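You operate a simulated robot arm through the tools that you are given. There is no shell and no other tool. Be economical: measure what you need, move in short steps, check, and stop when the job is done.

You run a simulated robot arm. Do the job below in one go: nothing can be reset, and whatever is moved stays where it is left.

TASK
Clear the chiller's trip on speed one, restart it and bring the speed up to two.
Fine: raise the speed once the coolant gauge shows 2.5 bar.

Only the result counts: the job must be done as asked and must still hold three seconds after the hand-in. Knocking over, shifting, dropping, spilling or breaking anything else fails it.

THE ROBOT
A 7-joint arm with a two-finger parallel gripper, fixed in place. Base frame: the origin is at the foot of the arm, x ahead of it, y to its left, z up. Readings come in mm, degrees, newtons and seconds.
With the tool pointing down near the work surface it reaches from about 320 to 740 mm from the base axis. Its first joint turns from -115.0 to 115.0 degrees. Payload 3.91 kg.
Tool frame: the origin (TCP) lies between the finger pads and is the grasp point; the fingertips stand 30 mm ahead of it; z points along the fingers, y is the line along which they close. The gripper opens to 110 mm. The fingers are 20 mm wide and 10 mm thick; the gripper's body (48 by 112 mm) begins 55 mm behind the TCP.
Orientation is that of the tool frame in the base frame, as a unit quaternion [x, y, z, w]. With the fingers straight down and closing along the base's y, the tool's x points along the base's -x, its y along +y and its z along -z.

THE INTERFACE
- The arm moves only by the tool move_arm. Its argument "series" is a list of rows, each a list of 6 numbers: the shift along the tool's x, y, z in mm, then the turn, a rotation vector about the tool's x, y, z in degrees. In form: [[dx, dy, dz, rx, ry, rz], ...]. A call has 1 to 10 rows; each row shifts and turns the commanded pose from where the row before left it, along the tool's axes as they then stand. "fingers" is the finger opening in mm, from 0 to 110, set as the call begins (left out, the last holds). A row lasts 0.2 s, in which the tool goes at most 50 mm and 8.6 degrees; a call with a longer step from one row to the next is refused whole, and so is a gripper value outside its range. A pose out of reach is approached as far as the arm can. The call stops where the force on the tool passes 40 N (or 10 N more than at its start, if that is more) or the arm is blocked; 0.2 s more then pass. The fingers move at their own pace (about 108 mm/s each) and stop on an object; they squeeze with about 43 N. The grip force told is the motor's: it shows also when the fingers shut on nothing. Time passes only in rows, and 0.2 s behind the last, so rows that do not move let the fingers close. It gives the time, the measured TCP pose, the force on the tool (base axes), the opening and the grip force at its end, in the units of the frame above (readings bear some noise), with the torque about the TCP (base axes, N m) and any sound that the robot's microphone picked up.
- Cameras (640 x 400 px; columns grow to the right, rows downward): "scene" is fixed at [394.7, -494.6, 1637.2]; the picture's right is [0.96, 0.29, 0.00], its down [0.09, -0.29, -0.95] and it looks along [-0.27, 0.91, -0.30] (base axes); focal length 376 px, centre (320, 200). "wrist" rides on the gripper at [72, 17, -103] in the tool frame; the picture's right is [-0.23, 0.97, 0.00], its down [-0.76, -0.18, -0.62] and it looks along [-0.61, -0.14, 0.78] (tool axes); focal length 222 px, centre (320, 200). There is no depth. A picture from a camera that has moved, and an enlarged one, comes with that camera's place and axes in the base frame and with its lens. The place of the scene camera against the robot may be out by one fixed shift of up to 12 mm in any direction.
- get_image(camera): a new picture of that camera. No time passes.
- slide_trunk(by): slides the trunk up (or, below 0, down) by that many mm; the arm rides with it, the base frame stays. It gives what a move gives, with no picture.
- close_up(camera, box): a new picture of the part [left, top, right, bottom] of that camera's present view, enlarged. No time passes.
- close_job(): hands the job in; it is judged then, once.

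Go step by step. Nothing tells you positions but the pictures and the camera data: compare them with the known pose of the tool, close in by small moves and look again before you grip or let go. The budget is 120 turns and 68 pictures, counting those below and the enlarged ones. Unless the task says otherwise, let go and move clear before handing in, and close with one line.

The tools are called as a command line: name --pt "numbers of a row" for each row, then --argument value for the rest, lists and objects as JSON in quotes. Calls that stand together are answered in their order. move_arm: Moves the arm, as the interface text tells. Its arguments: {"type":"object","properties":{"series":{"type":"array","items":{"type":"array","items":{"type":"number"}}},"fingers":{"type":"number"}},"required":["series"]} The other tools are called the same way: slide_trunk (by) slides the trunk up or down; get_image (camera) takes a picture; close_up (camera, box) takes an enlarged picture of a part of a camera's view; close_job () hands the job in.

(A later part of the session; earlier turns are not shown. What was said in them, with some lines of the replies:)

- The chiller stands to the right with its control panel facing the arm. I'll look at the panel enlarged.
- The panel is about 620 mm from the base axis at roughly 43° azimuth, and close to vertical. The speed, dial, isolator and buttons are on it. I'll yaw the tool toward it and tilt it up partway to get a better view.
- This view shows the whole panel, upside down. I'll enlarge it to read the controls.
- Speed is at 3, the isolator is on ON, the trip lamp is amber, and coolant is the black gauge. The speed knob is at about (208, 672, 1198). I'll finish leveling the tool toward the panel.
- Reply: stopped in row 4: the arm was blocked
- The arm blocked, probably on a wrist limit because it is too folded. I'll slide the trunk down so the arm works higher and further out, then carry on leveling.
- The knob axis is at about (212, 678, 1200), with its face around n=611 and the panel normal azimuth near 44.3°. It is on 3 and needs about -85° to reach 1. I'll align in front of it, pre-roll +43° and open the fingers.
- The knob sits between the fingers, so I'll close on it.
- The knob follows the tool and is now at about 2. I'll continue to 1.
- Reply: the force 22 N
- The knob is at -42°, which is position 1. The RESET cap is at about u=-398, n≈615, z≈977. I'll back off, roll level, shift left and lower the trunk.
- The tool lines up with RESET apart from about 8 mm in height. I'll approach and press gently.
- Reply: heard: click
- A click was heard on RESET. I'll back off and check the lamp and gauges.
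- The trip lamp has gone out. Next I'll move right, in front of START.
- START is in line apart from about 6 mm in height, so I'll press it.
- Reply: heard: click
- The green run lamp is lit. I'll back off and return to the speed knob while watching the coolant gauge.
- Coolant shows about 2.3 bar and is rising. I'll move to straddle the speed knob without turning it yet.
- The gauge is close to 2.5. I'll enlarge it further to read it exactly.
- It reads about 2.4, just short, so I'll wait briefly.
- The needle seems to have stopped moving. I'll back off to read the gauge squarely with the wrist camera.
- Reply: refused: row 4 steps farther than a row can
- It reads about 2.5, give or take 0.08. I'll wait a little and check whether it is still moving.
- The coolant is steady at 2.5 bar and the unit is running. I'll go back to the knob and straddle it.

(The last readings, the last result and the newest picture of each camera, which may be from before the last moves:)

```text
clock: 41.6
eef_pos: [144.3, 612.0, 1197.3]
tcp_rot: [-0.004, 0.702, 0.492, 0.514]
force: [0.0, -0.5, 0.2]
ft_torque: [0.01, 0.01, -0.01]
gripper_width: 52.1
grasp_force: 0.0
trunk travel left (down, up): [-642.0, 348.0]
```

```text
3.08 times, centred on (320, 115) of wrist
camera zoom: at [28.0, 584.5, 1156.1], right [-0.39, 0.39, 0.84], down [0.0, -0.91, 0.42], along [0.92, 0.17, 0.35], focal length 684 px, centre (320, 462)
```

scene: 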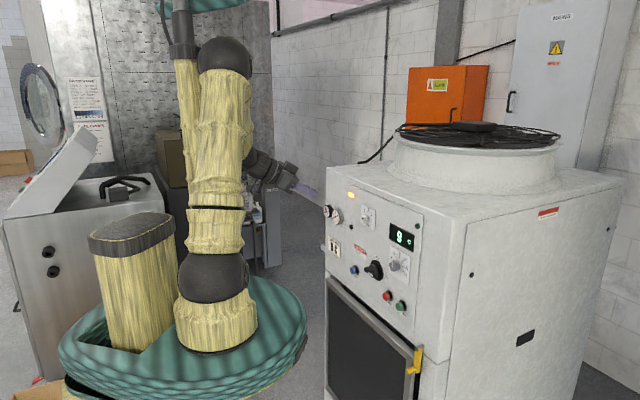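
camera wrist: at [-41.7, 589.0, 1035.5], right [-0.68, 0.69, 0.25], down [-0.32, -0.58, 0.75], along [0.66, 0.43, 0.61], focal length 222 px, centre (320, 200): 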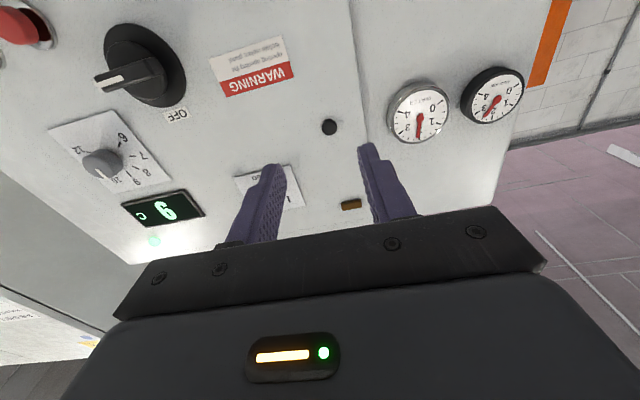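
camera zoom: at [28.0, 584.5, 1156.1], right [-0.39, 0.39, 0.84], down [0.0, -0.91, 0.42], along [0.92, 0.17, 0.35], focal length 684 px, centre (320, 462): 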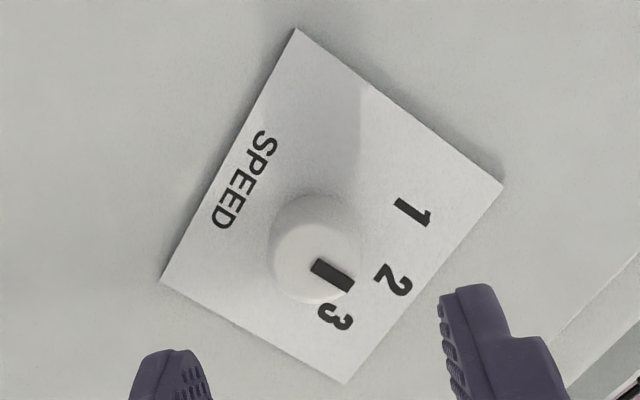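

The knob mark is vertical, so it is on 2. I'll move clear and check the lamps and gauges.

move_arm --pt "0 0 -40 0 0 0" --pt "0 0 -40 0 0 0" --pt "0 0 0 0 0 0" --pt "0 0 0 0 0 0" --pt "0 0 0 0 0 0" --pt "0 0 0 0 0 0" --pt "0 0 0 0 0 0" --pt "0 0 0 0 0 0" --pt "0 0 0 0 0 0"

close_up --camera "scene" --box '[310, 180, 438, 260]'

get_image --camera "scene"

```text
clock: 43.6
eef_pos: [87.3, 557.6, 1196.6]
tcp_rot: [-0.005, 0.702, 0.494, 0.512]
force: [-0.6, 0.7, 0.4]
ft_torque: [0.0, 0.01, 0.01]
gripper_width: 52.0
grasp_force: 0.1
trunk travel left (down, up): [-642.0, 348.0]
```

```text
5.00 times, centred on (374, 220) of scene
camera zoom: at [394.7, -494.6, 1637.2], right [0.96, 0.29, 0.0], down [0.09, -0.29, -0.95], along [-0.27, 0.91, -0.3], focal length 1878 px, centre (50, 100)
```

zoom: 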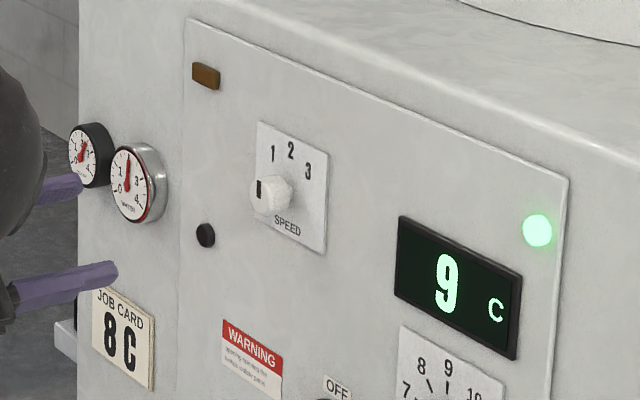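

```text
24 pictures are left
```

scene: 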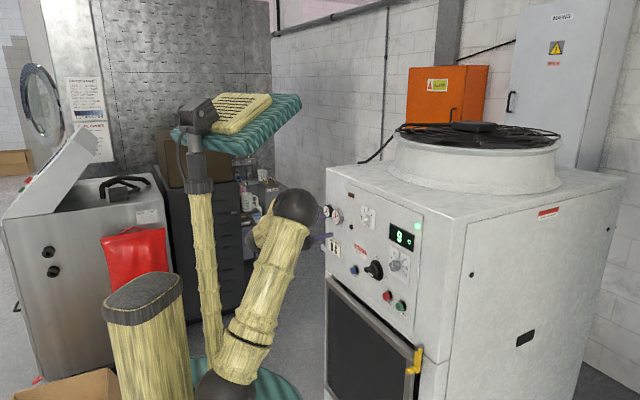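

The trip lamp is out, the run lamp is green, the speed is on 2, and the arm is clear of the panel. I'm handing in.

close_job

```text
The job is handed in.
```

The chiller's trip was cleared on speed one, it was restarted, and the speed was raised to two once the coolant gauge had settled at about 2.5 bar by my reading.
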